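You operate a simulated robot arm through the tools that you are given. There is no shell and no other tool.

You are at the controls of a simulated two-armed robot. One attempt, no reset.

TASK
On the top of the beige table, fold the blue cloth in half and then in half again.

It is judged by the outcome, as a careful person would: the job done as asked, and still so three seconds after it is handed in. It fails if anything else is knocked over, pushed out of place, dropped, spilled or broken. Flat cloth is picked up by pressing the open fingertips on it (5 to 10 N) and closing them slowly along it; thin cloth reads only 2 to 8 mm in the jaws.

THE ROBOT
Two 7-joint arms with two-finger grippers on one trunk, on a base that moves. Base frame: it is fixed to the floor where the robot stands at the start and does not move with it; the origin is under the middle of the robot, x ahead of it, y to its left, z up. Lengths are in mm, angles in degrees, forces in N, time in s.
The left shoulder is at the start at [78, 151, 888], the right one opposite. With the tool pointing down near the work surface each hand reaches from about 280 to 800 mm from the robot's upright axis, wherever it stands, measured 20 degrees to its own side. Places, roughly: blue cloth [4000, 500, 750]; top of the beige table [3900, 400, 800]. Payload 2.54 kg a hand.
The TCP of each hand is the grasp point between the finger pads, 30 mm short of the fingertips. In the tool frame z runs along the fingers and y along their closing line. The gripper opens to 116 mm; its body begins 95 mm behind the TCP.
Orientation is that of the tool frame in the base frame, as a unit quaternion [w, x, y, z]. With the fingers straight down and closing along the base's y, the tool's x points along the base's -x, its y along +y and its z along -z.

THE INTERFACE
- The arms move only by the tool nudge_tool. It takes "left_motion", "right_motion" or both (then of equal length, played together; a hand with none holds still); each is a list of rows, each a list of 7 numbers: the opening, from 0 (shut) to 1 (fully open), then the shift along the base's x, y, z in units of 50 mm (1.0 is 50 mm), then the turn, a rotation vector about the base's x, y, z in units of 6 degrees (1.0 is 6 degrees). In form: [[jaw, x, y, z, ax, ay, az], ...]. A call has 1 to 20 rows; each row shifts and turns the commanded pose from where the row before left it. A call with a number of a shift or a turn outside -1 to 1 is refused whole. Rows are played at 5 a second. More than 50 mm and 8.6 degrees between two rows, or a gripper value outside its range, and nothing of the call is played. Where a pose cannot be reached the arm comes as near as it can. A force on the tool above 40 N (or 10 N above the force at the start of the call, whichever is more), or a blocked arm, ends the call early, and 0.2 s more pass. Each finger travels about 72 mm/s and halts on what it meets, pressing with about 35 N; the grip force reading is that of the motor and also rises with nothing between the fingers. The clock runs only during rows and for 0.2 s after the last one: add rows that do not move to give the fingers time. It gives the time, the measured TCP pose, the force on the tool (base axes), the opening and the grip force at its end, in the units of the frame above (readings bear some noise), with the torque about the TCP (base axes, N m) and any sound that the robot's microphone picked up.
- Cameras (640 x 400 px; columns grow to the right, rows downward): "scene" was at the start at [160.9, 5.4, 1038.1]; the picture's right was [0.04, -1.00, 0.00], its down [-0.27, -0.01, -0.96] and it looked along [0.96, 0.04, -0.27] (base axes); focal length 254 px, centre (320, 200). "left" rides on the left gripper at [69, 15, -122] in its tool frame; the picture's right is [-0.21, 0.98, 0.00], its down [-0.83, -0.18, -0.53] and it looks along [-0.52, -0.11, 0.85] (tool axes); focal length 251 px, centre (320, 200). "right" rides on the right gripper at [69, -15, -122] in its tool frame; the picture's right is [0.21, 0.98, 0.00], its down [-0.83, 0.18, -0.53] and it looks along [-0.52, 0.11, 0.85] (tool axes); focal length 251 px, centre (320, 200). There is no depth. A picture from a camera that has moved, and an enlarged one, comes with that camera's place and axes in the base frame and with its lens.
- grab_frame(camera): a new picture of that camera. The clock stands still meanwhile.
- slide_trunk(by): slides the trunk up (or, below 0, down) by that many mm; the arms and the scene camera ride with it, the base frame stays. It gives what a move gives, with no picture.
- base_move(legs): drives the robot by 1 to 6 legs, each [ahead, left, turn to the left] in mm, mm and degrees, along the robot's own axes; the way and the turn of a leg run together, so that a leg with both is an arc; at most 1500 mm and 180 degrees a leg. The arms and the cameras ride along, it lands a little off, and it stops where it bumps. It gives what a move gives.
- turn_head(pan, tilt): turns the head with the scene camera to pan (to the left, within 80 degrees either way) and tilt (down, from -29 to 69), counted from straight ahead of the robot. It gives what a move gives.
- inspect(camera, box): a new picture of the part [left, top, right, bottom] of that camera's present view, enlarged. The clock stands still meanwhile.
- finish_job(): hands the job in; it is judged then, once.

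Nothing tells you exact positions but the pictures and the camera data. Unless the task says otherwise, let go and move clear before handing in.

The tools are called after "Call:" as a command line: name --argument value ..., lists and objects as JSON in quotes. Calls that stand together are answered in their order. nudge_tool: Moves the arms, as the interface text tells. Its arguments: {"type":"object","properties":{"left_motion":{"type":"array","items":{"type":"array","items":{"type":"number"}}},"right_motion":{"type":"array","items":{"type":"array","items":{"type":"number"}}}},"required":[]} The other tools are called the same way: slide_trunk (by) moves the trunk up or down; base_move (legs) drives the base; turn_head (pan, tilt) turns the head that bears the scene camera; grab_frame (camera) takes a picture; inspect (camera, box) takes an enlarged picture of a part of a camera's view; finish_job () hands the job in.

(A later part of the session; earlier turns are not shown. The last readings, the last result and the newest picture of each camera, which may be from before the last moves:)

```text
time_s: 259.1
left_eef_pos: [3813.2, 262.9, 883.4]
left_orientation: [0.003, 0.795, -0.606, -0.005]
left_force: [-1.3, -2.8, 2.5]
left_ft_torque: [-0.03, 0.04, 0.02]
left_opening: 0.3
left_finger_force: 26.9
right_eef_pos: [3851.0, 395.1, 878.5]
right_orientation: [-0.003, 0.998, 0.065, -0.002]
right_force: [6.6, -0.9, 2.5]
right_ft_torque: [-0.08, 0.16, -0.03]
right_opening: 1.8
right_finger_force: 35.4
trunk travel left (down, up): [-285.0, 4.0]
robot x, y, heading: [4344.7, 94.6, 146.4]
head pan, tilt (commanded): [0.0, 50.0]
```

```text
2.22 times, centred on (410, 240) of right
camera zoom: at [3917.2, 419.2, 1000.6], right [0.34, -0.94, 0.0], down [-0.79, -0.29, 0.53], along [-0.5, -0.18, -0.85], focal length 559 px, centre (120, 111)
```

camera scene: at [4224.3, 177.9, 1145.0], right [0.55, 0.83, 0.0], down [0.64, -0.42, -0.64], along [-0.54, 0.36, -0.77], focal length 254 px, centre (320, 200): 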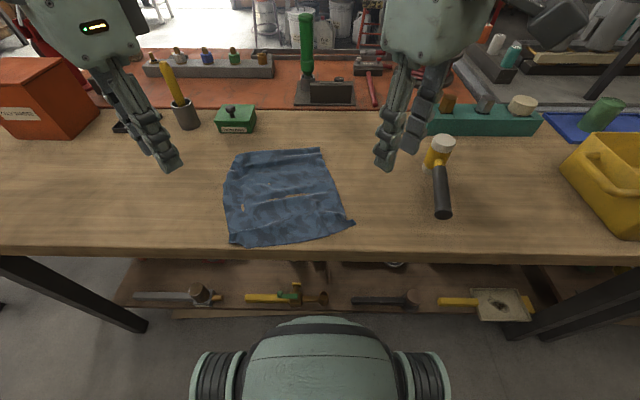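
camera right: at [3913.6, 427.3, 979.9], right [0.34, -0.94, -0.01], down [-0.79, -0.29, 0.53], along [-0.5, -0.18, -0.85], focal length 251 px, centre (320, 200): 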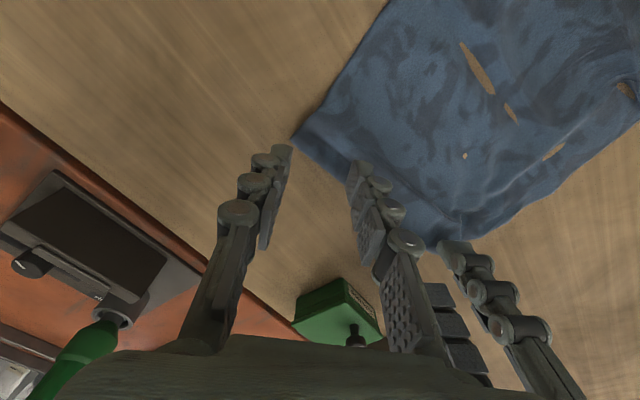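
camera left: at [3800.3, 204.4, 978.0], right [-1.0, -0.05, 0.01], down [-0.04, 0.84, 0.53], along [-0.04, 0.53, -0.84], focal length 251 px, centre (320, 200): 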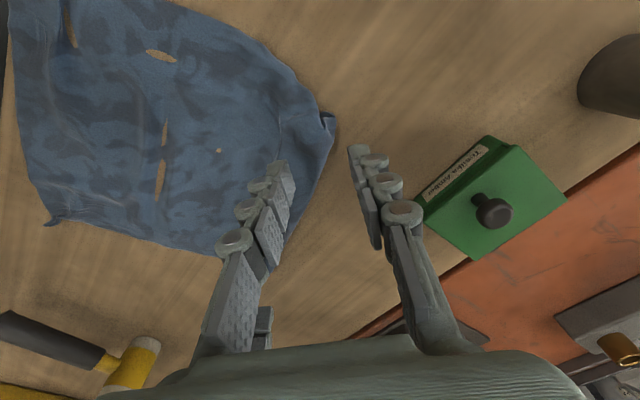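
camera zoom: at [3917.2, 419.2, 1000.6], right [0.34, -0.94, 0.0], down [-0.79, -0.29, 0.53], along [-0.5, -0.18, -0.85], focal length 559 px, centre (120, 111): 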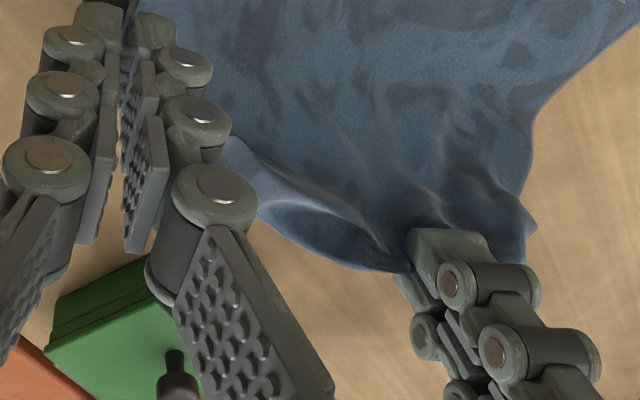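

The strip beyond my grip is about 100 mm (tucked when it touched down), so this isn't a good hold. I'll set it down, and re-grip the near edge right at its hem (so no strip is left over), then fold from hanging. Releasing here first.

Call:
nudge_tool --left_motion '[[0, 0, 0, -0.4, 0, 0, 0], [0, 0, 0, -0.4, 0, 0, 0], [0, 0, 0, -0.4, 0, 0, 0], [0, 0, 0, -0.1, 0, 0, 0], [0.1, 0, 0, 0, 0, 0, 0], [0.2, 0, 0, 0, 0, 0, 0], [0.3, 0, 0, 0, 0, 0, 0], [0.36, 0, 0, 0.2, 0, 0, 0], [0.36, 0, 0, 0.6, 0, 0, 0], [0.36, 0, 0, 0.8, 0, 0, 0], [0.36, 0.3, -0.5, 0.4, 0, 0, 0], [0.36, 0.3, -0.5, 0.2, 0, 0, 0]]' --right_motion '[[0, 0, 0, -0.4, 0, 0, 0], [0, 0, 0, -0.4, 0, 0, 0], [0, 0, 0, -0.35, 0, 0, 0], [0, 0, 0, -0.05, 0, 0, 0], [0.1, 0, 0, 0, 0, 0, 0], [0.2, 0, 0, 0, 0, 0, 0], [0.3, 0, 0, 0, 0, 0, 0], [0.36, 0, 0, 0.2, 0, 0, 0], [0.36, 0, 0, 0.6, 0, 0, 0], [0.36, 0.1, 0.3, 0.8, 0, 0, 0], [0.36, 0.3, 0.5, 0.4, 0, 0, 0], [0.36, 0.3, 0.5, 0.2, 0, 0, 0]]'

Call:
inspect --camera "scene" --box '[200, 110, 380, 255]'

Call:
grab_frame --camera "left"

Call:
grab_frame --camera "right"

```text
time_s: 261.7
left_eef_pos: [3842.0, 214.5, 928.1]
left_orientation: [0.002, 0.794, -0.607, -0.003]
left_force: [0.3, 0.9, -0.1]
left_ft_torque: [0.0, -0.02, 0.0]
left_opening: 41.9
left_finger_force: 0.0
right_eef_pos: [3887.2, 461.8, 928.5]
right_orientation: [-0.003, 0.998, 0.066, 0.0]
right_force: [-0.4, -0.3, -0.3]
right_ft_torque: [-0.01, -0.01, 0.01]
right_opening: 41.9
right_finger_force: 0.0
trunk travel left (down, up): [-285.0, 4.0]
robot x, y, heading: [4347.4, 94.4, 146.2]
head pan, tilt (commanded): [0.0, 50.0]
```

```text
2.76 times, centred on (290, 182) of scene
camera zoom: at [4224.2, 178.1, 1145.1], right [0.55, 0.83, 0.0], down [0.64, -0.42, -0.64], along [-0.54, 0.36, -0.77], focal length 700 px, centre (403, 248)
```

zoom: 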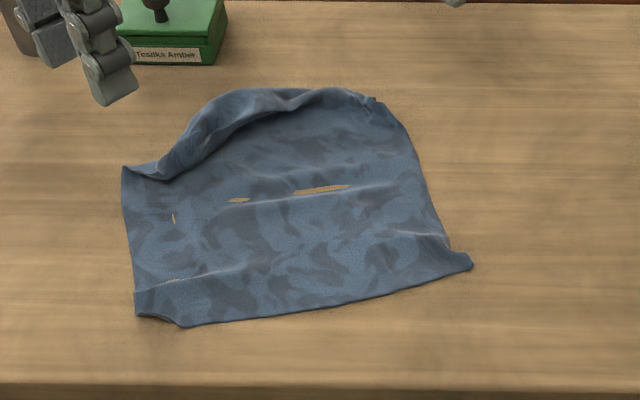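

```text
taken
camera left: at [3848.1, 142.2, 1048.7], right [-1.0, -0.05, 0.01], down [-0.04, 0.84, 0.54], along [-0.04, 0.53, -0.84], focal length 251 px, centre (320, 200)
```

left: 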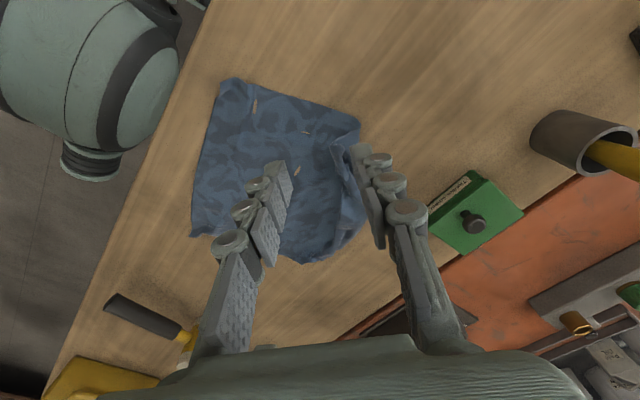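

```text
taken
camera right: at [3953.9, 484.8, 1050.2], right [0.34, -0.94, -0.01], down [-0.79, -0.29, 0.53], along [-0.5, -0.18, -0.85], focal length 251 px, centre (320, 200)
```

right: 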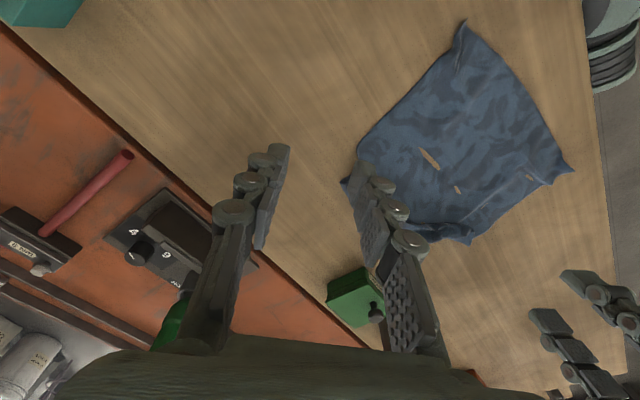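

Call:
nudge_tool --left_motion '[[0.3, 0.312, -0.047, -0.1, 0, 0, -0.53], [0.3, 0.312, -0.047, -0.2, 0, 0, -0.53], [0.3, 0.312, -0.047, -0.3, 0, 0, -0.53], [0.3, 0.312, -0.047, -0.3, 0, 0, -0.53], [0.3, 0.312, -0.047, -0.3, 0, 0, -0.53], [0.3, 0.312, -0.047, -0.3, 0, 0, -0.53], [0.3, 0, 0, 0, 0, 0, 0]]' --right_motion '[[0.3, 0.347, -0.354, -0.1, 0, 0, 0.53], [0.3, 0.347, -0.354, -0.2, 0, 0, 0.53], [0.3, 0.347, -0.354, -0.3, 0, 0, 0.53], [0.3, 0.347, -0.354, -0.3, 0, 0, 0.53], [0.3, 0.347, -0.354, -0.3, 0, 0, 0.53], [0.3, 0.347, -0.354, -0.3, 0, 0, 0.53], [0.3, 0, 0, 0, 0, 0, 0]]'

Call:
grab_frame --camera "left"

Call:
grab_frame --camera "right"

Call:
inspect --camera "scene" --box '[200, 110, 380, 255]'

```text
time_s: 263.3
left_eef_pos: [3937.0, 199.7, 851.7]
left_orientation: [-0.002, -0.683, 0.73, 0.004]
left_force: [0.9, -0.1, -0.2]
left_ft_torque: [0.01, -0.01, -0.01]
left_opening: 34.8
left_finger_force: 0.0
right_eef_pos: [3992.2, 353.2, 853.5]
right_orientation: [-0.002, 0.973, 0.23, -0.001]
right_force: [0.2, 0.9, -0.5]
right_ft_torque: [-0.01, 0.01, 0.0]
right_opening: 34.5
right_finger_force: 0.2
trunk travel left (down, up): [-285.0, 4.0]
robot x, y, heading: [4343.6, 97.1, 146.3]
head pan, tilt (commanded): [0.0, 50.0]
```

```text
taken
camera left: at [3918.3, 131.0, 973.6], right [-0.96, 0.28, 0.01], down [0.24, 0.81, 0.54], along [0.14, 0.52, -0.84], focal length 251 px, centre (320, 200)
```

left: 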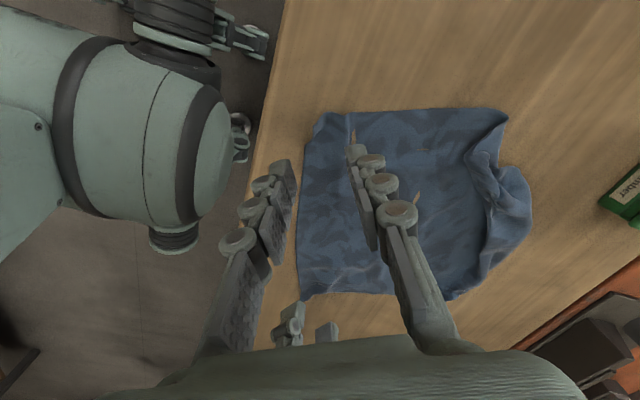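

```text
taken
camera right: at [4046.1, 398.1, 976.2], right [0.63, -0.78, -0.01], down [-0.66, -0.53, 0.53], along [-0.42, -0.33, -0.85], focal length 251 px, centre (320, 200)
```

right: 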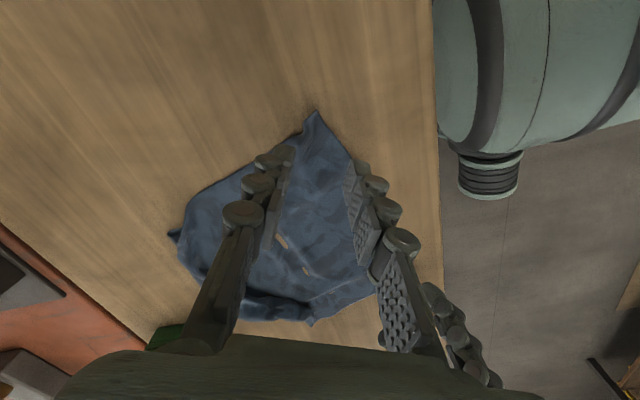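

```text
2.76 times, centred on (290, 182) of scene
camera zoom: at [4223.8, 178.1, 1145.0], right [0.55, 0.83, 0.0], down [0.64, -0.42, -0.64], along [-0.54, 0.36, -0.77], focal length 700 px, centre (403, 248)
```

zoom: 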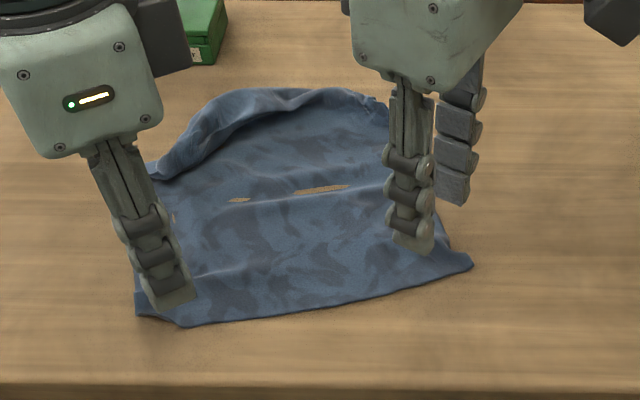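

Call:
nudge_tool --left_motion '[[0.3, 0, 0, -0.3, 0, 0, 0], [0.3, 0, 0, -0.3, 0, 0, 0], [0.3, 0, 0, -0.17, 0, 0, 0], [0.3, 0, 0, 0, 0, 0, 0]]' --right_motion '[[0.3, 0.07, -0.09, -0.3, 0, 0, 0], [0.3, 0, 0, -0.3, 0, 0, 0], [0.3, 0, 0, -0.2, 0, 0, 0], [0.3, 0, 0, 0, 0, 0, 0]]'

Call:
inspect --camera "left" --box '[200, 50, 440, 230]'

Call:
inspect --camera "right" --box '[200, 50, 440, 230]'

```text
time_s: 264.3
left_eef_pos: [3937.6, 199.5, 814.5]
left_orientation: [-0.001, -0.684, 0.73, 0.003]
left_force: [0.1, 0.3, -0.1]
left_ft_torque: [-0.06, 0.01, 0.0]
left_opening: 35.0
left_finger_force: 0.1
right_eef_pos: [3993.4, 350.3, 814.9]
right_orientation: [-0.002, 0.973, 0.23, -0.001]
right_force: [0.2, -0.1, -0.4]
right_ft_torque: [-0.04, 0.01, 0.0]
right_opening: 34.8
right_finger_force: 0.1
trunk travel left (down, up): [-285.0, 4.0]
robot x, y, heading: [4345.3, 98.1, 146.3]
head pan, tilt (commanded): [0.0, 50.0]
```

```text
2.22 times, centred on (320, 140) of left
camera zoom: at [3919.3, 130.6, 934.8], right [-0.96, 0.28, 0.01], down [0.24, 0.81, 0.53], along [0.14, 0.52, -0.84], focal length 559 px, centre (320, 333)
```

zoom: 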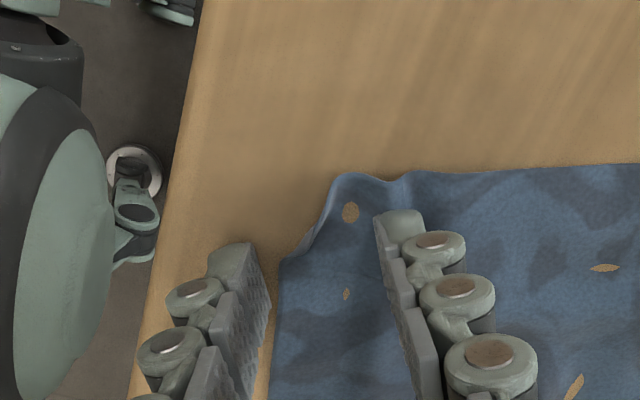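

```text
2.22 times, centred on (320, 140) of right
camera zoom: at [4048.6, 394.0, 936.3], right [0.63, -0.78, -0.01], down [-0.66, -0.53, 0.53], along [-0.42, -0.33, -0.85], focal length 559 px, centre (320, 333)
```

zoom: 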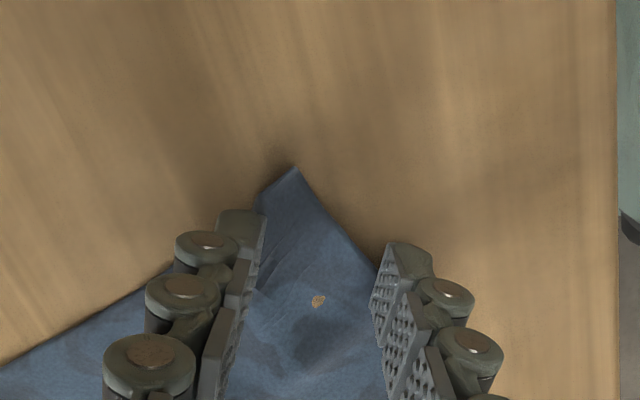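

Call:
nudge_tool --left_motion '[[0.3, 0, 0, -0.08, 0, 0, 0], [0.3, 0, 0, 0, 0, 0, 0]]' --right_motion '[[0.3, 0, 0, -0.1, 0, 0, 0], [0.3, 0, 0, 0, 0, 0, 0]]'

Call:
nudge_tool --left_motion '[[0.3, 0, 0, -0.02, 0, 0, 0], [0.3, 0, 0, 0, 0, 0, 0]]' --right_motion '[[0.3, 0, 0, -0.02, 0, 0, 0], [0.3, 0, 0, 0, 0, 0, 0]]'

```text
time_s: 264.9
left_eef_pos: [3938.8, 198.9, 812.2]
left_orientation: [-0.002, -0.684, 0.729, 0.005]
left_force: [0.1, 0.0, 0.6]
left_ft_torque: [-0.01, 0.01, 0.01]
left_opening: 34.7
left_finger_force: 0.0
right_eef_pos: [3994.8, 350.2, 810.2]
right_orientation: [-0.002, 0.973, 0.23, -0.002]
right_force: [1.4, 0.0, 14.0]
right_ft_torque: [-0.02, 0.05, -0.01]
right_opening: 35.8
right_finger_force: 0.8
trunk travel left (down, up): [-285.0, 4.0]
robot x, y, heading: [4342.4, 96.3, 146.3]
head pan, tilt (commanded): [0.0, 50.0]
```

```text
time_s: 265.5
left_eef_pos: [3937.9, 198.0, 810.4]
left_orientation: [-0.003, -0.684, 0.73, 0.006]
left_force: [-0.4, 0.0, 1.0]
left_ft_torque: [0.03, 0.03, -0.01]
left_opening: 34.8
left_finger_force: 0.1
right_eef_pos: [3994.1, 349.5, 811.0]
right_orientation: [-0.003, 0.973, 0.23, -0.003]
right_force: [-2.2, 0.4, 26.9]
right_ft_torque: [0.16, 0.23, 0.04]
right_opening: 36.7
right_finger_force: 0.9
trunk travel left (down, up): [-285.0, 4.0]
robot x, y, heading: [4345.5, 95.5, 146.3]
head pan, tilt (commanded): [0.0, 50.0]
```

Call:
nudge_tool --left_motion '[[0.3, 0, 0, -0.02, 0, 0, 0], [0.3, 0, 0, 0, 0, 0, 0]]' --right_motion '[[0.3, 0, 0, 0.03, 0, 0, 0], [0.3, 0, 0, 0, 0, 0, 0]]'

```text
time_s: 266.1
left_eef_pos: [3936.3, 199.0, 809.9]
left_orientation: [-0.003, -0.683, 0.73, 0.007]
left_force: [-1.2, -3.1, 15.3]
left_ft_torque: [-0.1, 0.22, 0.02]
left_opening: 35.7
left_finger_force: 0.9
right_eef_pos: [3995.0, 348.9, 808.4]
right_orientation: [-0.003, 0.973, 0.229, -0.001]
right_force: [-1.0, -0.7, 6.2]
right_ft_torque: [-0.04, 0.03, 0.0]
right_opening: 35.5
right_finger_force: 0.1
trunk travel left (down, up): [-285.0, 4.0]
robot x, y, heading: [4344.3, 94.6, 146.5]
head pan, tilt (commanded): [0.0, 50.0]
```

Call:
nudge_tool --left_motion '[[0.29, 0, 0, 0.01, 0, 0, 0], [0.27, 0, 0, 0, 0, 0, 0], [0.25, 0, 0, 0, 0, 0, 0], [0.23, 0, 0, 0, 0, 0, 0], [0.21, 0, 0, 0, 0, 0, 0], [0.19, 0, 0, 0, 0, 0, 0], [0.17, 0, 0, 0, 0, 0, 0], [0.15, 0, 0, 0, 0, 0, 0], [0.13, 0, 0, 0, 0, 0, 0], [0.11, 0, 0, 0, 0, 0, 0], [0.09, 0, 0, 0, 0, 0, 0], [0.07, 0, 0, 0, 0, 0, 0], [0.05, 0, 0, 0, 0, 0, 0], [0.03, 0, 0, 0, 0, 0, 0], [0.0, 0, 0, 0, 0, 0, 0], [0.0, 0, 0, 0, 0, 0, 0]]' --right_motion '[[0.29, 0, 0, 0, 0, 0, 0], [0.27, 0, 0, 0, 0, 0, 0], [0.25, 0, 0, 0, 0, 0, 0], [0.23, 0, 0, 0, 0, 0, 0], [0.21, 0, 0, 0, 0, 0, 0], [0.19, 0, 0, 0, 0, 0, 0], [0.17, 0, 0, 0, 0, 0, 0], [0.15, 0, 0, 0, 0, 0, 0], [0.13, 0, 0, 0, 0, 0, 0], [0.11, 0, 0, 0, 0, 0, 0], [0.09, 0, 0, 0, 0, 0, 0], [0.07, 0, 0, 0, 0, 0, 0], [0.05, 0, 0, 0, 0, 0, 0], [0.03, 0, 0, 0, 0, 0, 0], [0.0, 0, 0, 0, 0, 0, 0], [0.0, 0, 0, 0, 0, 0, 0]]'

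Call:
inspect --camera "left" --box '[200, 50, 440, 230]'

Call:
inspect --camera "right" --box '[200, 50, 440, 230]'

```text
time_s: 269.5
left_eef_pos: [3936.6, 199.9, 809.8]
left_orientation: [-0.002, -0.684, 0.729, 0.005]
left_force: [-0.2, 0.0, 1.1]
left_ft_torque: [0.0, -0.03, 0.01]
left_opening: 5.3
left_finger_force: 33.3
right_eef_pos: [3993.6, 350.4, 809.7]
right_orientation: [-0.003, 0.973, 0.229, -0.001]
right_force: [0.5, -0.3, 1.3]
right_ft_torque: [-0.02, 0.03, 0.0]
right_opening: 4.7
right_finger_force: 30.0
trunk travel left (down, up): [-285.0, 4.0]
robot x, y, heading: [4345.8, 97.0, 146.1]
head pan, tilt (commanded): [0.0, 50.0]
```

```text
2.22 times, centred on (320, 140) of left
camera zoom: at [3919.5, 130.8, 930.1], right [-0.96, 0.28, 0.01], down [0.24, 0.81, 0.54], along [0.14, 0.52, -0.84], focal length 559 px, centre (320, 333)
```

zoom: 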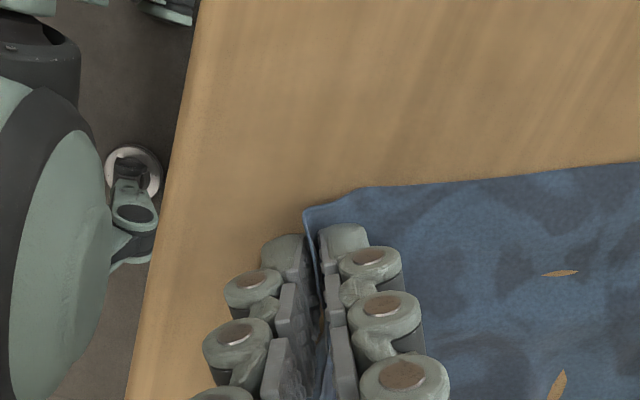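

```text
2.22 times, centred on (320, 140) of right
camera zoom: at [4049.0, 393.9, 931.6], right [0.63, -0.78, -0.01], down [-0.66, -0.53, 0.53], along [-0.42, -0.33, -0.85], focal length 559 px, centre (320, 333)
```

zoom: 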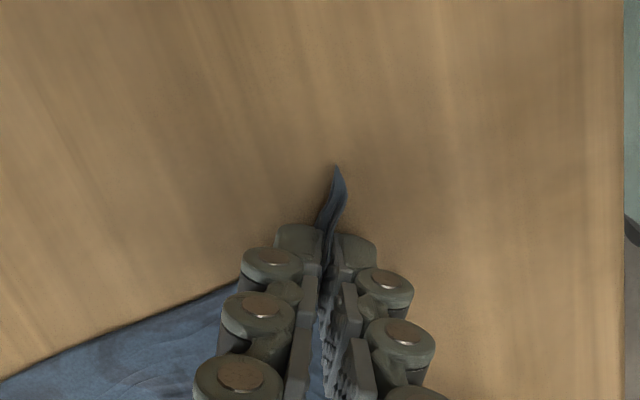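

Both grips are right on the near edge with practically nothing hanging below. Lifting to a full hang, levelling the hands.

Call:
nudge_tool --left_motion '[[0, -0.05, 0.033, 0.1, 0, 0, 0], [0, -0.05, 0.033, 0.3, 0, 0, 0], [0, -0.05, 0.033, 0.4, 0, 0, 0], [0, -0.05, 0.033, 0.4, 0, 0, 0], [0, -0.05, 0.033, 0.4, 0, 0, 0], [0, -0.05, 0.033, 0.4, 0, 0, 0], [0, -0.05, 0.033, 0.4, 0, 0, 0], [0, -0.05, 0.033, 0.4, 0, 0, 0], [0, -0.05, 0.033, 0.4, 0, 0, 0], [0, -0.05, 0.033, 0.4, 0, 0, 0], [0, -0.05, 0.033, 0.4, 0, 0, 0], [0, -0.05, 0.033, 0.4, 0, 0, 0], [0, 0, 0, 0.4, 0, 0, 0], [0, 0, 0, 0.4, 0, 0, 0], [0, 0, 0, 0, 0, 0, 0]]' --right_motion '[[0, 0, 0, 0.1, 0, 0, 0], [0, 0, 0, 0.3, 0, 0, 0], [0, 0, 0, 0.4, 0, 0, 0], [0, 0, 0, 0.4, 0, 0, 0], [0, 0, 0, 0.4, 0, 0, 0], [0, 0, 0, 0.4, 0, 0, 0], [0, 0, 0, 0.4, 0, 0, 0], [0, 0, 0, 0.4, 0, 0, 0], [0, 0, 0, 0.4, 0, 0, 0], [0, 0, 0, 0.4, 0, 0, 0], [0, 0, 0, 0.4, 0, 0, 0], [0, 0, 0, 0.4, 0, 0, 0], [0, 0, 0, 0.4, 0, 0, 0], [0, 0, 0, 0.4, 0, 0, 0], [0, 0, 0, 0, 0, 0, 0]]'

Call:
turn_head --pan 0 --tilt 25

Call:
grab_frame --camera "scene"

Call:
inspect --camera "scene" --box '[180, 150, 380, 370]'

```text
time_s: 272.7
left_eef_pos: [3908.4, 219.9, 1070.1]
left_orientation: [-0.002, -0.683, 0.73, 0.005]
left_force: [-0.3, -0.5, 3.1]
left_ft_torque: [-0.04, 0.11, 0.0]
left_opening: 0.0
left_finger_force: 24.5
right_eef_pos: [3995.3, 349.8, 1068.8]
right_orientation: [-0.003, 0.973, 0.229, -0.002]
right_force: [-0.2, -0.4, 1.0]
right_ft_torque: [-0.02, 0.0, -0.02]
right_opening: 3.5
right_finger_force: 30.3
trunk travel left (down, up): [-285.0, 4.0]
robot x, y, heading: [4340.3, 95.7, 146.4]
head pan, tilt (commanded): [0.0, 50.0]
```

```text
time_s: 273.6
left_eef_pos: [3908.6, 220.3, 1069.1]
left_orientation: [-0.002, -0.684, 0.73, 0.005]
left_force: [0.8, -0.7, -1.5]
left_ft_torque: [-0.01, 0.02, 0.03]
left_opening: 3.0
left_finger_force: 31.0
right_eef_pos: [3995.0, 348.9, 1068.8]
right_orientation: [-0.002, 0.973, 0.23, -0.001]
right_force: [0.4, 0.7, -2.4]
right_ft_torque: [0.02, 0.01, 0.03]
right_opening: 0.9
right_finger_force: 27.6
trunk travel left (down, up): [-285.0, 4.0]
robot x, y, heading: [4341.5, 95.1, 146.4]
head pan, tilt (commanded): [0.0, 25.0]
```

```text
taken
camera scene: at [4211.3, 186.5, 1182.5], right [0.55, 0.83, 0.0], down [0.35, -0.23, -0.91], along [-0.75, 0.5, -0.42], focal length 254 px, centre (320, 200)
```

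scene: 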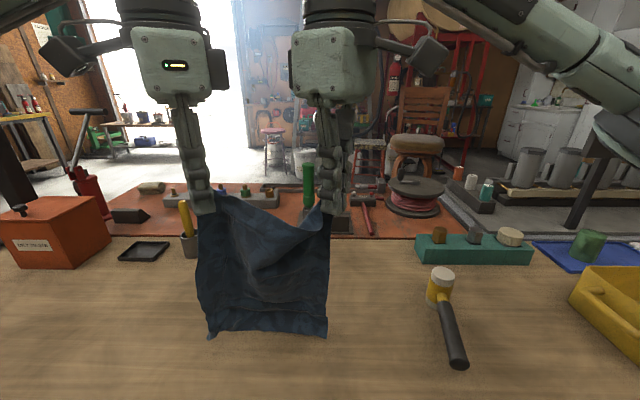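

```text
1.82 times, centred on (280, 260) of scene
camera zoom: at [4211.3, 186.5, 1182.5], right [0.55, 0.83, 0.0], down [0.35, -0.23, -0.91], along [-0.75, 0.5, -0.42], focal length 461 px, centre (393, 91)
```

zoom: 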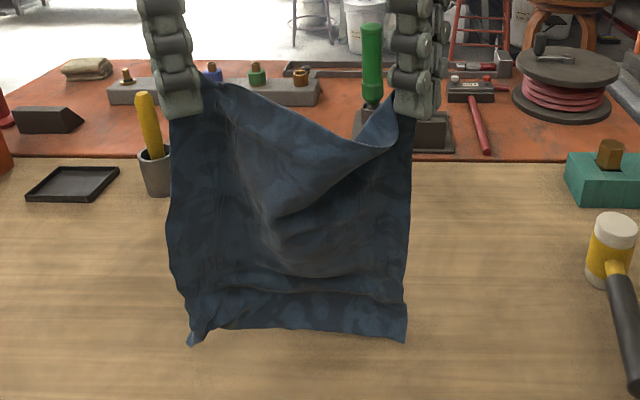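

The top edge sags because the hands are a bit close. I'll move the right hand 30 mm to the right to straighten it.

Call:
nudge_tool --right_motion '[[0, 0.066, 0.1, 0, 0, 0, 0], [0, 0.066, 0.1, 0, 0, 0, 0], [0, 0.066, 0.1, 0, 0, 0, 0], [0, 0.066, 0.1, 0, 0, 0, 0], [0, 0.066, 0.1, 0, 0, 0, 0], [0, 0, 0, 0, 0, 0, 0], [0, 0, 0, 0, 0, 0, 0]]'

Call:
inspect --camera "scene" --box '[180, 150, 400, 370]'

```text
time_s: 275.2
left_eef_pos: [3908.2, 219.6, 1069.4]
left_orientation: [-0.001, -0.684, 0.729, 0.005]
left_force: [-0.9, -0.2, -1.7]
left_ft_torque: [0.04, 0.07, 0.01]
left_opening: 4.6
left_finger_force: 40.7
right_eef_pos: [4011.1, 375.6, 1070.7]
right_orientation: [-0.003, 0.973, 0.23, -0.001]
right_force: [-0.6, -0.5, -1.0]
right_ft_torque: [0.01, 0.03, 0.0]
right_opening: 2.7
right_finger_force: 30.1
trunk travel left (down, up): [-285.0, 4.0]
robot x, y, heading: [4345.0, 100.5, 146.4]
head pan, tilt (commanded): [0.0, 25.0]
```

```text
1.82 times, centred on (290, 260) of scene
camera zoom: at [4211.3, 186.5, 1182.5], right [0.55, 0.83, 0.0], down [0.35, -0.23, -0.91], along [-0.75, 0.5, -0.42], focal length 461 px, centre (374, 91)
```

zoom: 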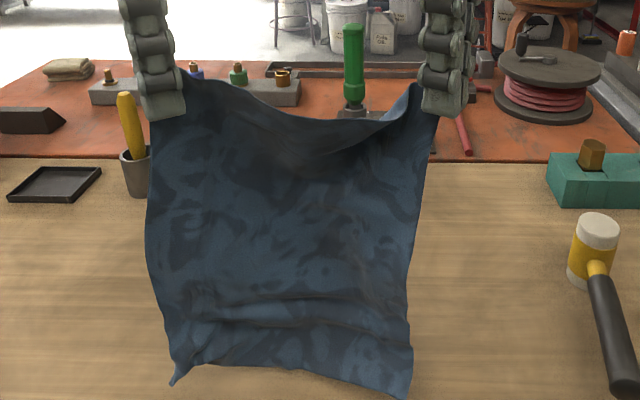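

Call:
nudge_tool --left_motion '[[0, 0.03, -0.02, 0.06, 0, 0, 0.3], [0, 0.03, -0.02, 0.06, 0, 0, 0.3], [0, 0.03, -0.02, 0.06, 0, 0, 0.3], [0, 0.03, -0.02, 0.06, 0, 0, 0.3], [0, 0.03, -0.02, 0.06, 0, 0, 0.3], [0, 0.03, -0.02, 0, 0, 0, 0.3], [0, 0.03, -0.02, 0, 0, 0, 0.3], [0, 0.03, -0.02, 0, 0, 0, 0.3], [0, 0.03, -0.02, 0, 0, 0, 0.3], [0, 0.03, -0.02, 0, 0, 0, 0.3], [0, 0, 0, 0, 0, 0, 0]]' --right_motion '[[0, 0.041, -0.005, 0.06, 0, 0, -0.3], [0, 0.041, -0.005, 0.06, 0, 0, -0.3], [0, 0.041, -0.005, 0.06, 0, 0, -0.3], [0, 0.041, -0.005, 0.06, 0, 0, -0.3], [0, 0.041, -0.005, 0.06, 0, 0, -0.3], [0, 0.041, -0.005, 0, 0, 0, -0.3], [0, 0.041, -0.005, 0, 0, 0, -0.3], [0, 0.041, -0.005, 0, 0, 0, -0.3], [0, 0.041, -0.005, 0, 0, 0, -0.3], [0, 0.041, -0.005, 0, 0, 0, -0.3], [0, 0, 0, 0, 0, 0, 0]]'

Call:
turn_head --pan 0 --tilt 35

Call:
grab_frame --camera "scene"

Call:
inspect --camera "scene" --box '[180, 140, 400, 340]'

```text
time_s: 277.6
left_eef_pos: [3922.7, 209.0, 1083.4]
left_orientation: [0.002, 0.789, -0.614, -0.004]
left_force: [-0.7, -0.2, -1.5]
left_ft_torque: [0.02, -0.01, 0.04]
left_opening: 5.4
left_finger_force: 36.1
right_eef_pos: [4031.4, 373.3, 1084.9]
right_orientation: [-0.003, 0.997, 0.074, -0.002]
right_force: [-0.6, 0.5, 2.1]
right_ft_torque: [-0.01, 0.01, 0.0]
right_opening: 1.7
right_finger_force: 34.7
trunk travel left (down, up): [-285.0, 4.0]
robot x, y, heading: [4345.9, 95.0, 146.2]
head pan, tilt (commanded): [0.0, 25.0]
```

```text
time_s: 278.3
left_eef_pos: [3922.0, 209.2, 1083.5]
left_orientation: [0.002, 0.789, -0.614, -0.004]
left_force: [-1.0, -0.8, 0.0]
left_ft_torque: [0.05, 0.03, -0.03]
left_opening: 4.1
left_finger_force: 39.2
right_eef_pos: [4031.3, 373.8, 1084.5]
right_orientation: [-0.002, 0.997, 0.074, -0.001]
right_force: [0.7, 0.5, 1.7]
right_ft_torque: [-0.01, -0.04, -0.02]
right_opening: 0.4
right_finger_force: 26.8
trunk travel left (down, up): [-285.0, 4.0]
robot x, y, heading: [4346.1, 102.2, 146.2]
head pan, tilt (commanded): [0.0, 35.0]
```

```text
taken
camera scene: at [4214.6, 184.3, 1166.8], right [0.55, 0.83, 0.0], down [0.48, -0.32, -0.82], along [-0.68, 0.45, -0.57], focal length 254 px, centre (320, 200)
```

scene: 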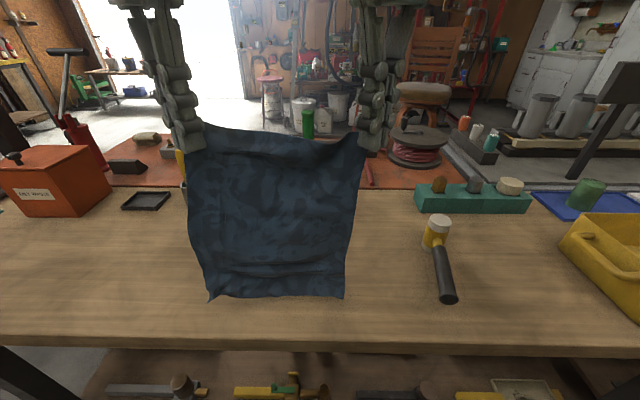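

```text
2.00 times, centred on (290, 240) of scene
camera zoom: at [4214.6, 184.3, 1166.8], right [0.55, 0.83, 0.0], down [0.48, -0.32, -0.82], along [-0.68, 0.45, -0.57], focal length 507 px, centre (380, 120)
```

zoom: 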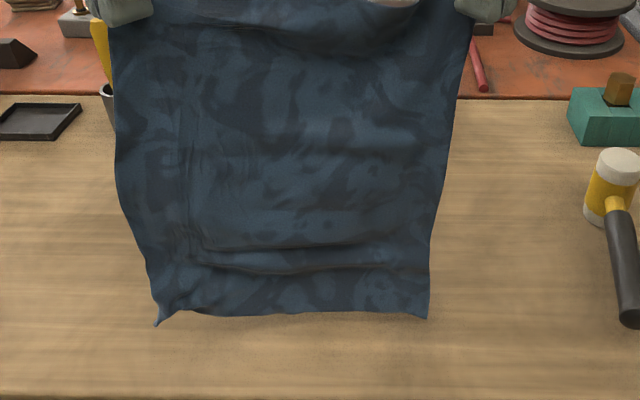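

The cloth hangs complete and flat. The right grip is ~15 mm further in, so I'll lower the right hand 15 mm to level the cloth, then start laying the first half forward with slight tension.

Call:
nudge_tool --left_motion '[[0, 0, 0, 0, 0, 0, 0], [0, 0, 0, 0, 0, 0, 0], [0, 0, 0, 0, 0, 0, 0], [0, 0, 0, 0, 0, 0, 0]]' --right_motion '[[0, 0, 0, -0.15, 0, 0, 0], [0, 0, 0, -0.15, 0, 0, 0], [0, 0, 0, 0, 0, 0, 0], [0, 0, 0, 0, 0, 0, 0]]'

Call:
inspect --camera "scene" --box '[180, 140, 400, 340]'

```text
time_s: 279.3
left_eef_pos: [3923.9, 209.5, 1083.3]
left_orientation: [0.003, 0.79, -0.613, -0.005]
left_force: [0.1, 0.7, 0.7]
left_ft_torque: [0.02, 0.0, -0.01]
left_opening: 3.6
left_finger_force: 30.8
right_eef_pos: [4030.4, 372.3, 1069.7]
right_orientation: [-0.002, 0.997, 0.074, 0.0]
right_force: [0.3, 0.3, 0.3]
right_ft_torque: [-0.04, 0.05, -0.02]
right_opening: 2.7
right_finger_force: 29.6
trunk travel left (down, up): [-285.0, 4.0]
robot x, y, heading: [4348.3, 97.8, 146.2]
head pan, tilt (commanded): [0.0, 35.0]
```

```text
2.00 times, centred on (290, 240) of scene
camera zoom: at [4214.7, 184.2, 1166.8], right [0.55, 0.83, 0.0], down [0.48, -0.32, -0.82], along [-0.68, 0.45, -0.57], focal length 507 px, centre (380, 120)
```

zoom: 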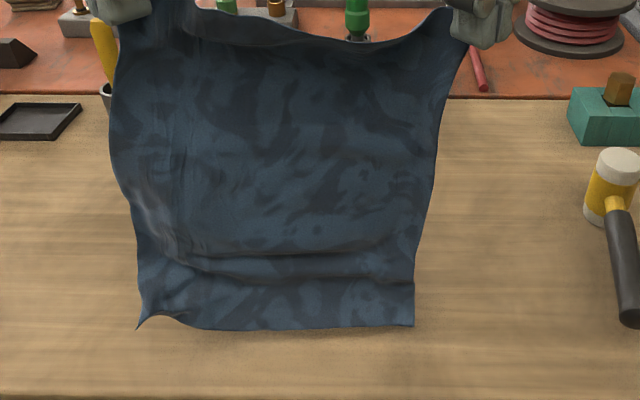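

That went the wrong way (bottom shifted left more); the left grip is the deeper one. I'll level it the other way: right up, left slightly down.

Call:
nudge_tool --left_motion '[[0, 0, 0, -0.1, 0, 0, 0], [0, 0, 0, -0.1, 0, 0, 0], [0, 0, 0, 0, 0, 0, 0], [0, 0, 0, 0, 0, 0, 0]]' --right_motion '[[0, 0, 0, 0.2, 0, 0, 0], [0, 0, 0, 0.2, 0, 0, 0], [0, 0, 0, 0, 0, 0, 0], [0, 0, 0, 0, 0, 0, 0]]'

Call:
inspect --camera "scene" --box '[180, 140, 400, 340]'

```text
time_s: 280.3
left_eef_pos: [3924.0, 208.9, 1072.6]
left_orientation: [0.002, 0.789, -0.614, -0.004]
left_force: [0.3, -0.3, -2.2]
left_ft_torque: [0.05, 0.0, 0.0]
left_opening: 4.4
left_finger_force: 36.3
right_eef_pos: [4030.3, 373.7, 1090.2]
right_orientation: [-0.003, 0.997, 0.074, -0.001]
right_force: [0.6, -0.1, 1.8]
right_ft_torque: [-0.02, 0.03, 0.01]
right_opening: 0.7
right_finger_force: 32.9
trunk travel left (down, up): [-285.0, 4.0]
robot x, y, heading: [4347.8, 98.3, 146.0]
head pan, tilt (commanded): [0.0, 35.0]
```

```text
2.00 times, centred on (290, 240) of scene
camera zoom: at [4214.7, 184.2, 1166.8], right [0.55, 0.83, 0.0], down [0.48, -0.32, -0.82], along [-0.68, 0.45, -0.57], focal length 507 px, centre (380, 120)
```

zoom: 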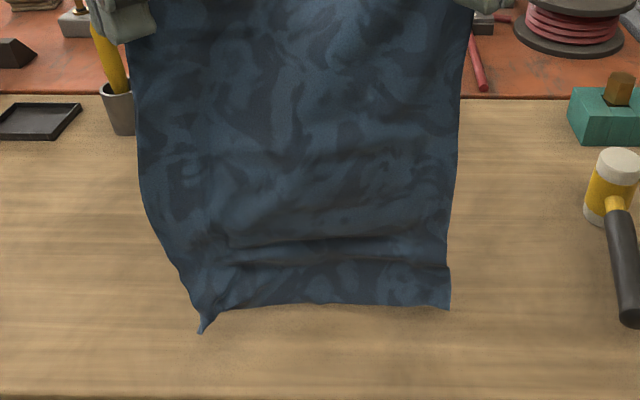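

Level now: the bottom edge is parallel to the table about 10 mm above it. Starting the lay-down forward with light tension.

Call:
nudge_tool --left_motion '[[0, -0.083, 0.0555, -0.16, 0, 0, 0], [0, -0.2, 0.133, -0.2, 0, 0, 0], [0, -0.233, 0.155, -0.24, 0, 0, 0], [0, -0.233, 0.155, -0.26, 0, 0, 0], [0, -0.233, 0.155, -0.28, 0, 0, 0], [0, -0.233, 0.155, -0.28, 0, 0, 0], [0, 0, 0, 0, 0, 0, 0]]' --right_motion '[[0, -0.083, 0.0555, -0.16, 0, 0, 0], [0, -0.2, 0.133, -0.2, 0, 0, 0], [0, -0.233, 0.155, -0.24, 0, 0, 0], [0, -0.233, 0.155, -0.26, 0, 0, 0], [0, -0.233, 0.155, -0.28, 0, 0, 0], [0, -0.233, 0.155, -0.28, 0, 0, 0], [0, 0, 0, 0, 0, 0, 0]]'

Call:
turn_head --pan 0 --tilt 45

Call:
inspect --camera "scene" --box '[190, 100, 410, 280]'

```text
time_s: 281.9
left_eef_pos: [3862.4, 250.1, 1004.0]
left_orientation: [0.003, 0.789, -0.614, -0.005]
left_force: [0.6, -1.3, -2.2]
left_ft_torque: [0.03, 0.0, 0.0]
left_opening: 5.0
left_finger_force: 33.6
right_eef_pos: [3971.5, 413.6, 1018.4]
right_orientation: [-0.002, 0.997, 0.074, 0.0]
right_force: [-0.2, 0.1, 0.5]
right_ft_torque: [0.01, 0.01, 0.02]
right_opening: 2.4
right_finger_force: 29.6
trunk travel left (down, up): [-285.0, 4.0]
robot x, y, heading: [4342.5, 97.5, 146.1]
head pan, tilt (commanded): [0.0, 35.0]
```

```text
time_s: 282.6
left_eef_pos: [3862.4, 250.5, 1003.3]
left_orientation: [0.003, 0.789, -0.614, -0.004]
left_force: [0.0, -1.3, 0.8]
left_ft_torque: [-0.03, -0.02, 0.02]
left_opening: 3.7
left_finger_force: 30.3
right_eef_pos: [3971.8, 414.0, 1017.9]
right_orientation: [-0.003, 0.997, 0.074, -0.001]
right_force: [-0.2, -0.5, 0.0]
right_ft_torque: [0.02, 0.01, -0.01]
right_opening: 2.2
right_finger_force: 29.5
trunk travel left (down, up): [-285.0, 4.0]
robot x, y, heading: [4346.6, 98.6, 146.1]
head pan, tilt (commanded): [0.0, 45.0]
```

```text
2.22 times, centred on (300, 190) of scene
camera zoom: at [4220.3, 180.5, 1152.0], right [0.55, 0.83, 0.0], down [0.59, -0.39, -0.71], along [-0.59, 0.39, -0.71], focal length 564 px, centre (364, 222)
```

zoom: 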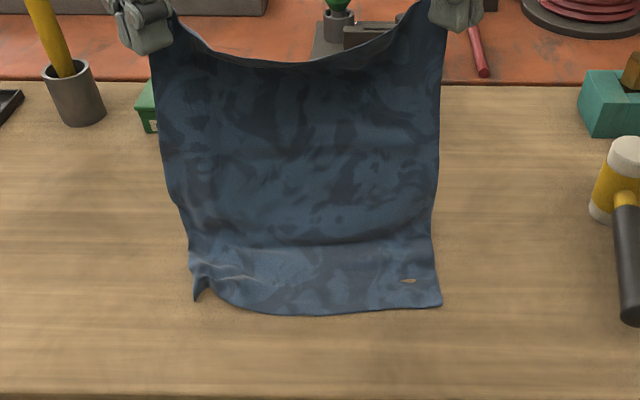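

Clean landing. Continuing to the half-way point.

Call:
nudge_tool --left_motion '[[0, -0.233, 0.155, -0.28, 0, 0, 0], [0, -0.233, 0.155, -0.28, 0, 0, 0], [0, -0.233, 0.155, -0.28, 0, 0, 0], [0, -0.233, 0.155, -0.28, 0, 0, 0], [0, -0.233, 0.155, -0.28, 0, 0, 0], [0, 0, 0, 0, 0, 0, 0]]' --right_motion '[[0, -0.233, 0.155, -0.28, 0, 0, 0], [0, -0.233, 0.155, -0.28, 0, 0, 0], [0, -0.233, 0.155, -0.28, 0, 0, 0], [0, -0.233, 0.155, -0.28, 0, 0, 0], [0, -0.233, 0.155, -0.28, 0, 0, 0], [0, 0, 0, 0, 0, 0, 0]]'

Call:
turn_head --pan 0 --tilt 50

Call:
inspect --camera "scene" --box '[200, 80, 400, 250]'

```text
time_s: 284.0
left_eef_pos: [3802.6, 288.3, 932.5]
left_orientation: [0.002, 0.789, -0.615, -0.004]
left_force: [1.0, -0.8, 3.8]
left_ft_torque: [0.08, -0.03, 0.0]
left_opening: 0.0
left_finger_force: 25.0
right_eef_pos: [3911.8, 452.0, 948.2]
right_orientation: [-0.003, 0.997, 0.074, -0.001]
right_force: [0.3, 1.4, -2.0]
right_ft_torque: [-0.01, -0.03, 0.02]
right_opening: 2.9
right_finger_force: 32.5
trunk travel left (down, up): [-285.0, 4.0]
robot x, y, heading: [4344.5, 97.2, 146.7]
head pan, tilt (commanded): [0.0, 45.0]
```

```text
time_s: 284.7
left_eef_pos: [3804.0, 288.2, 934.1]
left_orientation: [0.002, 0.789, -0.614, -0.003]
left_force: [-0.6, -0.1, 0.5]
left_ft_torque: [-0.03, 0.01, -0.01]
left_opening: 3.7
left_finger_force: 30.2
right_eef_pos: [3911.7, 453.6, 947.3]
right_orientation: [-0.003, 0.997, 0.074, -0.001]
right_force: [0.8, -0.9, -0.1]
right_ft_torque: [0.03, 0.03, -0.01]
right_opening: 0.4
right_finger_force: 26.8
trunk travel left (down, up): [-285.0, 4.0]
robot x, y, heading: [4347.7, 97.2, 146.4]
head pan, tilt (commanded): [0.0, 50.0]
```

```text
2.35 times, centred on (300, 165) of scene
camera zoom: at [4223.9, 178.1, 1145.1], right [0.55, 0.83, 0.0], down [0.64, -0.42, -0.64], along [-0.54, 0.36, -0.77], focal length 597 px, centre (367, 282)
```

zoom: 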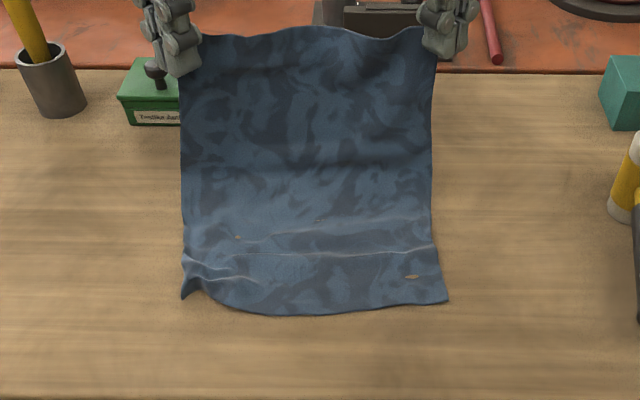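

A very clean half. Now I come back toward me on the diagonal, the right hand slightly farther than the left because its grip is closer to the hem. First two-thirds of the way, then check.

Call:
nudge_tool --left_motion '[[0, -0.06, 0.04, -0.12, 0, 0, 0], [0, 0.1947, -0.13, -0.23, 0, 0, 0], [0, 0.1947, -0.13, -0.23, 0, 0, 0], [0, 0.1947, -0.13, -0.23, 0, 0, 0], [0, 0.1947, -0.13, -0.23, 0, 0, 0], [0, 0.1947, -0.13, -0.23, 0, 0, 0], [0, 0.1947, -0.13, -0.23, 0, 0, 0], [0, 0, 0, 0, 0, 0, 0]]' --right_motion '[[0, -0.06, 0.04, -0.12, 0, 0, 0], [0, 0.2246, -0.15, -0.26, 0, 0, 0], [0, 0.2246, -0.15, -0.26, 0, 0, 0], [0, 0.2246, -0.15, -0.26, 0, 0, 0], [0, 0.2246, -0.15, -0.26, 0, 0, 0], [0, 0.2246, -0.15, -0.26, 0, 0, 0], [0, 0.2246, -0.15, -0.26, 0, 0, 0], [0, 0, 0, 0, 0, 0, 0]]'

Call:
inspect --camera "scene" --box '[200, 100, 400, 260]'

Call:
inspect --camera "left" --box '[120, 40, 480, 280]'

Call:
inspect --camera "right" --box '[160, 40, 520, 280]'

```text
time_s: 286.5
left_eef_pos: [3857.1, 251.9, 858.2]
left_orientation: [0.003, 0.79, -0.614, -0.005]
left_force: [-0.2, -0.1, -2.4]
left_ft_torque: [-0.02, 0.0, 0.01]
left_opening: 4.5
left_finger_force: 32.5
right_eef_pos: [3974.7, 408.3, 862.8]
right_orientation: [-0.003, 0.997, 0.075, -0.002]
right_force: [-0.1, 0.6, -1.0]
right_ft_torque: [0.02, 0.0, -0.01]
right_opening: 0.2
right_finger_force: 27.0
trunk travel left (down, up): [-285.0, 4.0]
robot x, y, heading: [4342.9, 96.7, 146.1]
head pan, tilt (commanded): [0.0, 50.0]
```

```text
2.50 times, centred on (300, 180) of scene
camera zoom: at [4223.9, 178.1, 1145.1], right [0.55, 0.83, 0.0], down [0.64, -0.42, -0.64], along [-0.54, 0.36, -0.77], focal length 634 px, centre (370, 250)
```

zoom: 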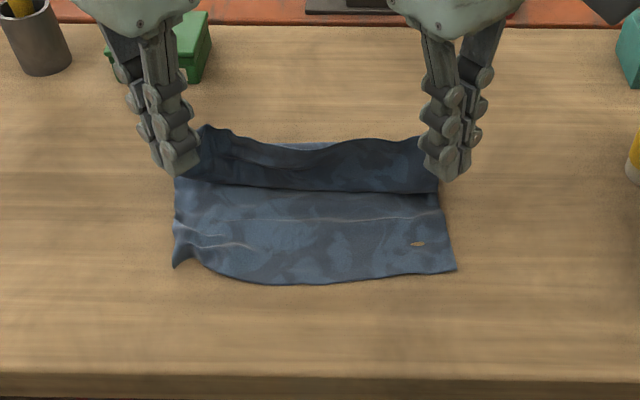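

```text
1.67 times, centred on (300, 160) of left
camera zoom: at [3861.9, 180.4, 979.3], right [-1.0, -0.03, 0.01], down [-0.02, 0.84, 0.54], along [-0.03, 0.54, -0.84], focal length 419 px, centre (353, 267)
```

zoom: 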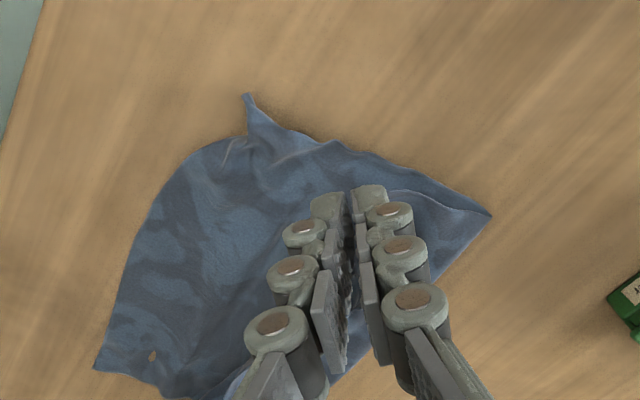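

```text
1.67 times, centred on (340, 160) of right
camera zoom: at [4042.0, 432.7, 985.7], right [0.36, -0.93, -0.01], down [-0.79, -0.3, 0.53], along [-0.5, -0.19, -0.85], focal length 419 px, centre (287, 267)
```

zoom: 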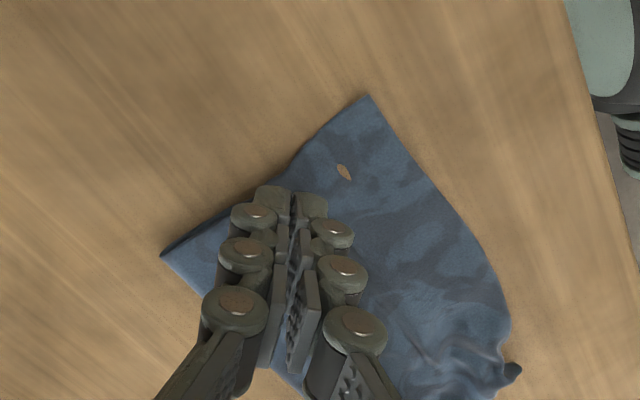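

Going very well. The hem hangs a bit lower in the middle, so I'll keep the hands about 37 mm high until above the landing line, then lower straight down.

Call:
nudge_tool --left_motion '[[0, 0.1955, -0.1304, -0.095, 0, 0, 0], [0, 0.1955, -0.1304, -0.095, 0, 0, 0], [0, 0.1955, -0.1304, -0.095, 0, 0, 0], [0, 0.1955, -0.1304, -0.095, 0, 0, 0], [0, 0, 0, 0, 0, 0, 0]]' --right_motion '[[0, 0.2288, -0.1526, -0.11, 0, 0, 0], [0, 0.2288, -0.1526, -0.11, 0, 0, 0], [0, 0.2288, -0.1526, -0.11, 0, 0, 0], [0, 0.2288, -0.1526, -0.11, 0, 0, 0], [0, 0, 0, 0, 0, 0, 0]]'

Call:
inspect --camera "scene" --box '[200, 110, 400, 260]'

Call:
inspect --camera "left" --box '[120, 40, 480, 280]'

```text
time_s: 287.7
left_eef_pos: [3896.5, 226.3, 838.9]
left_orientation: [0.002, 0.79, -0.614, -0.004]
left_force: [-0.4, -0.6, -1.1]
left_ft_torque: [-0.04, 0.02, 0.05]
left_opening: 0.3
left_finger_force: 26.4
right_eef_pos: [4021.0, 377.5, 843.0]
right_orientation: [-0.003, 0.997, 0.075, -0.002]
right_force: [0.3, 0.7, 1.5]
right_ft_torque: [0.06, -0.03, -0.03]
right_opening: 0.7
right_finger_force: 32.8
trunk travel left (down, up): [-285.0, 4.0]
robot x, y, heading: [4342.9, 92.7, 146.2]
head pan, tilt (commanded): [0.0, 50.0]
```

```text
2.67 times, centred on (300, 185) of scene
camera zoom: at [4223.9, 178.1, 1145.0], right [0.55, 0.83, 0.0], down [0.64, -0.42, -0.64], along [-0.54, 0.36, -0.77], focal length 676 px, centre (373, 240)
```

zoom: 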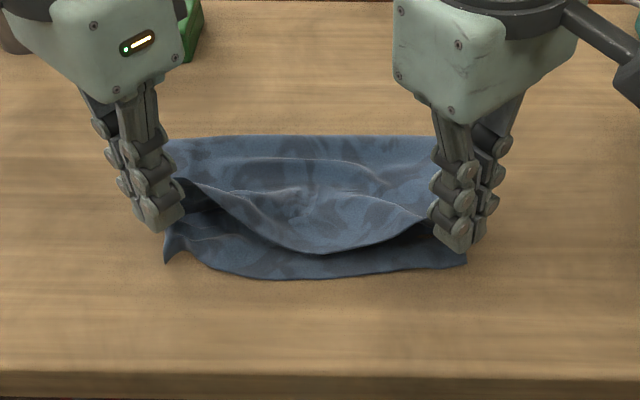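

```text
1.67 times, centred on (300, 160) of left
camera zoom: at [3900.5, 154.7, 960.0], right [-1.0, -0.03, 0.01], down [-0.02, 0.84, 0.53], along [-0.03, 0.53, -0.84], focal length 419 px, centre (353, 267)
```

zoom: 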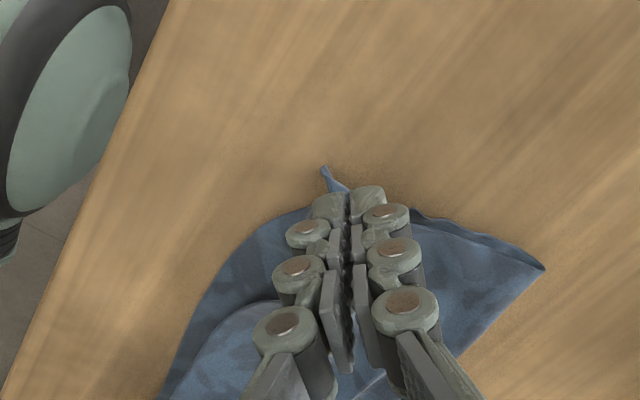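

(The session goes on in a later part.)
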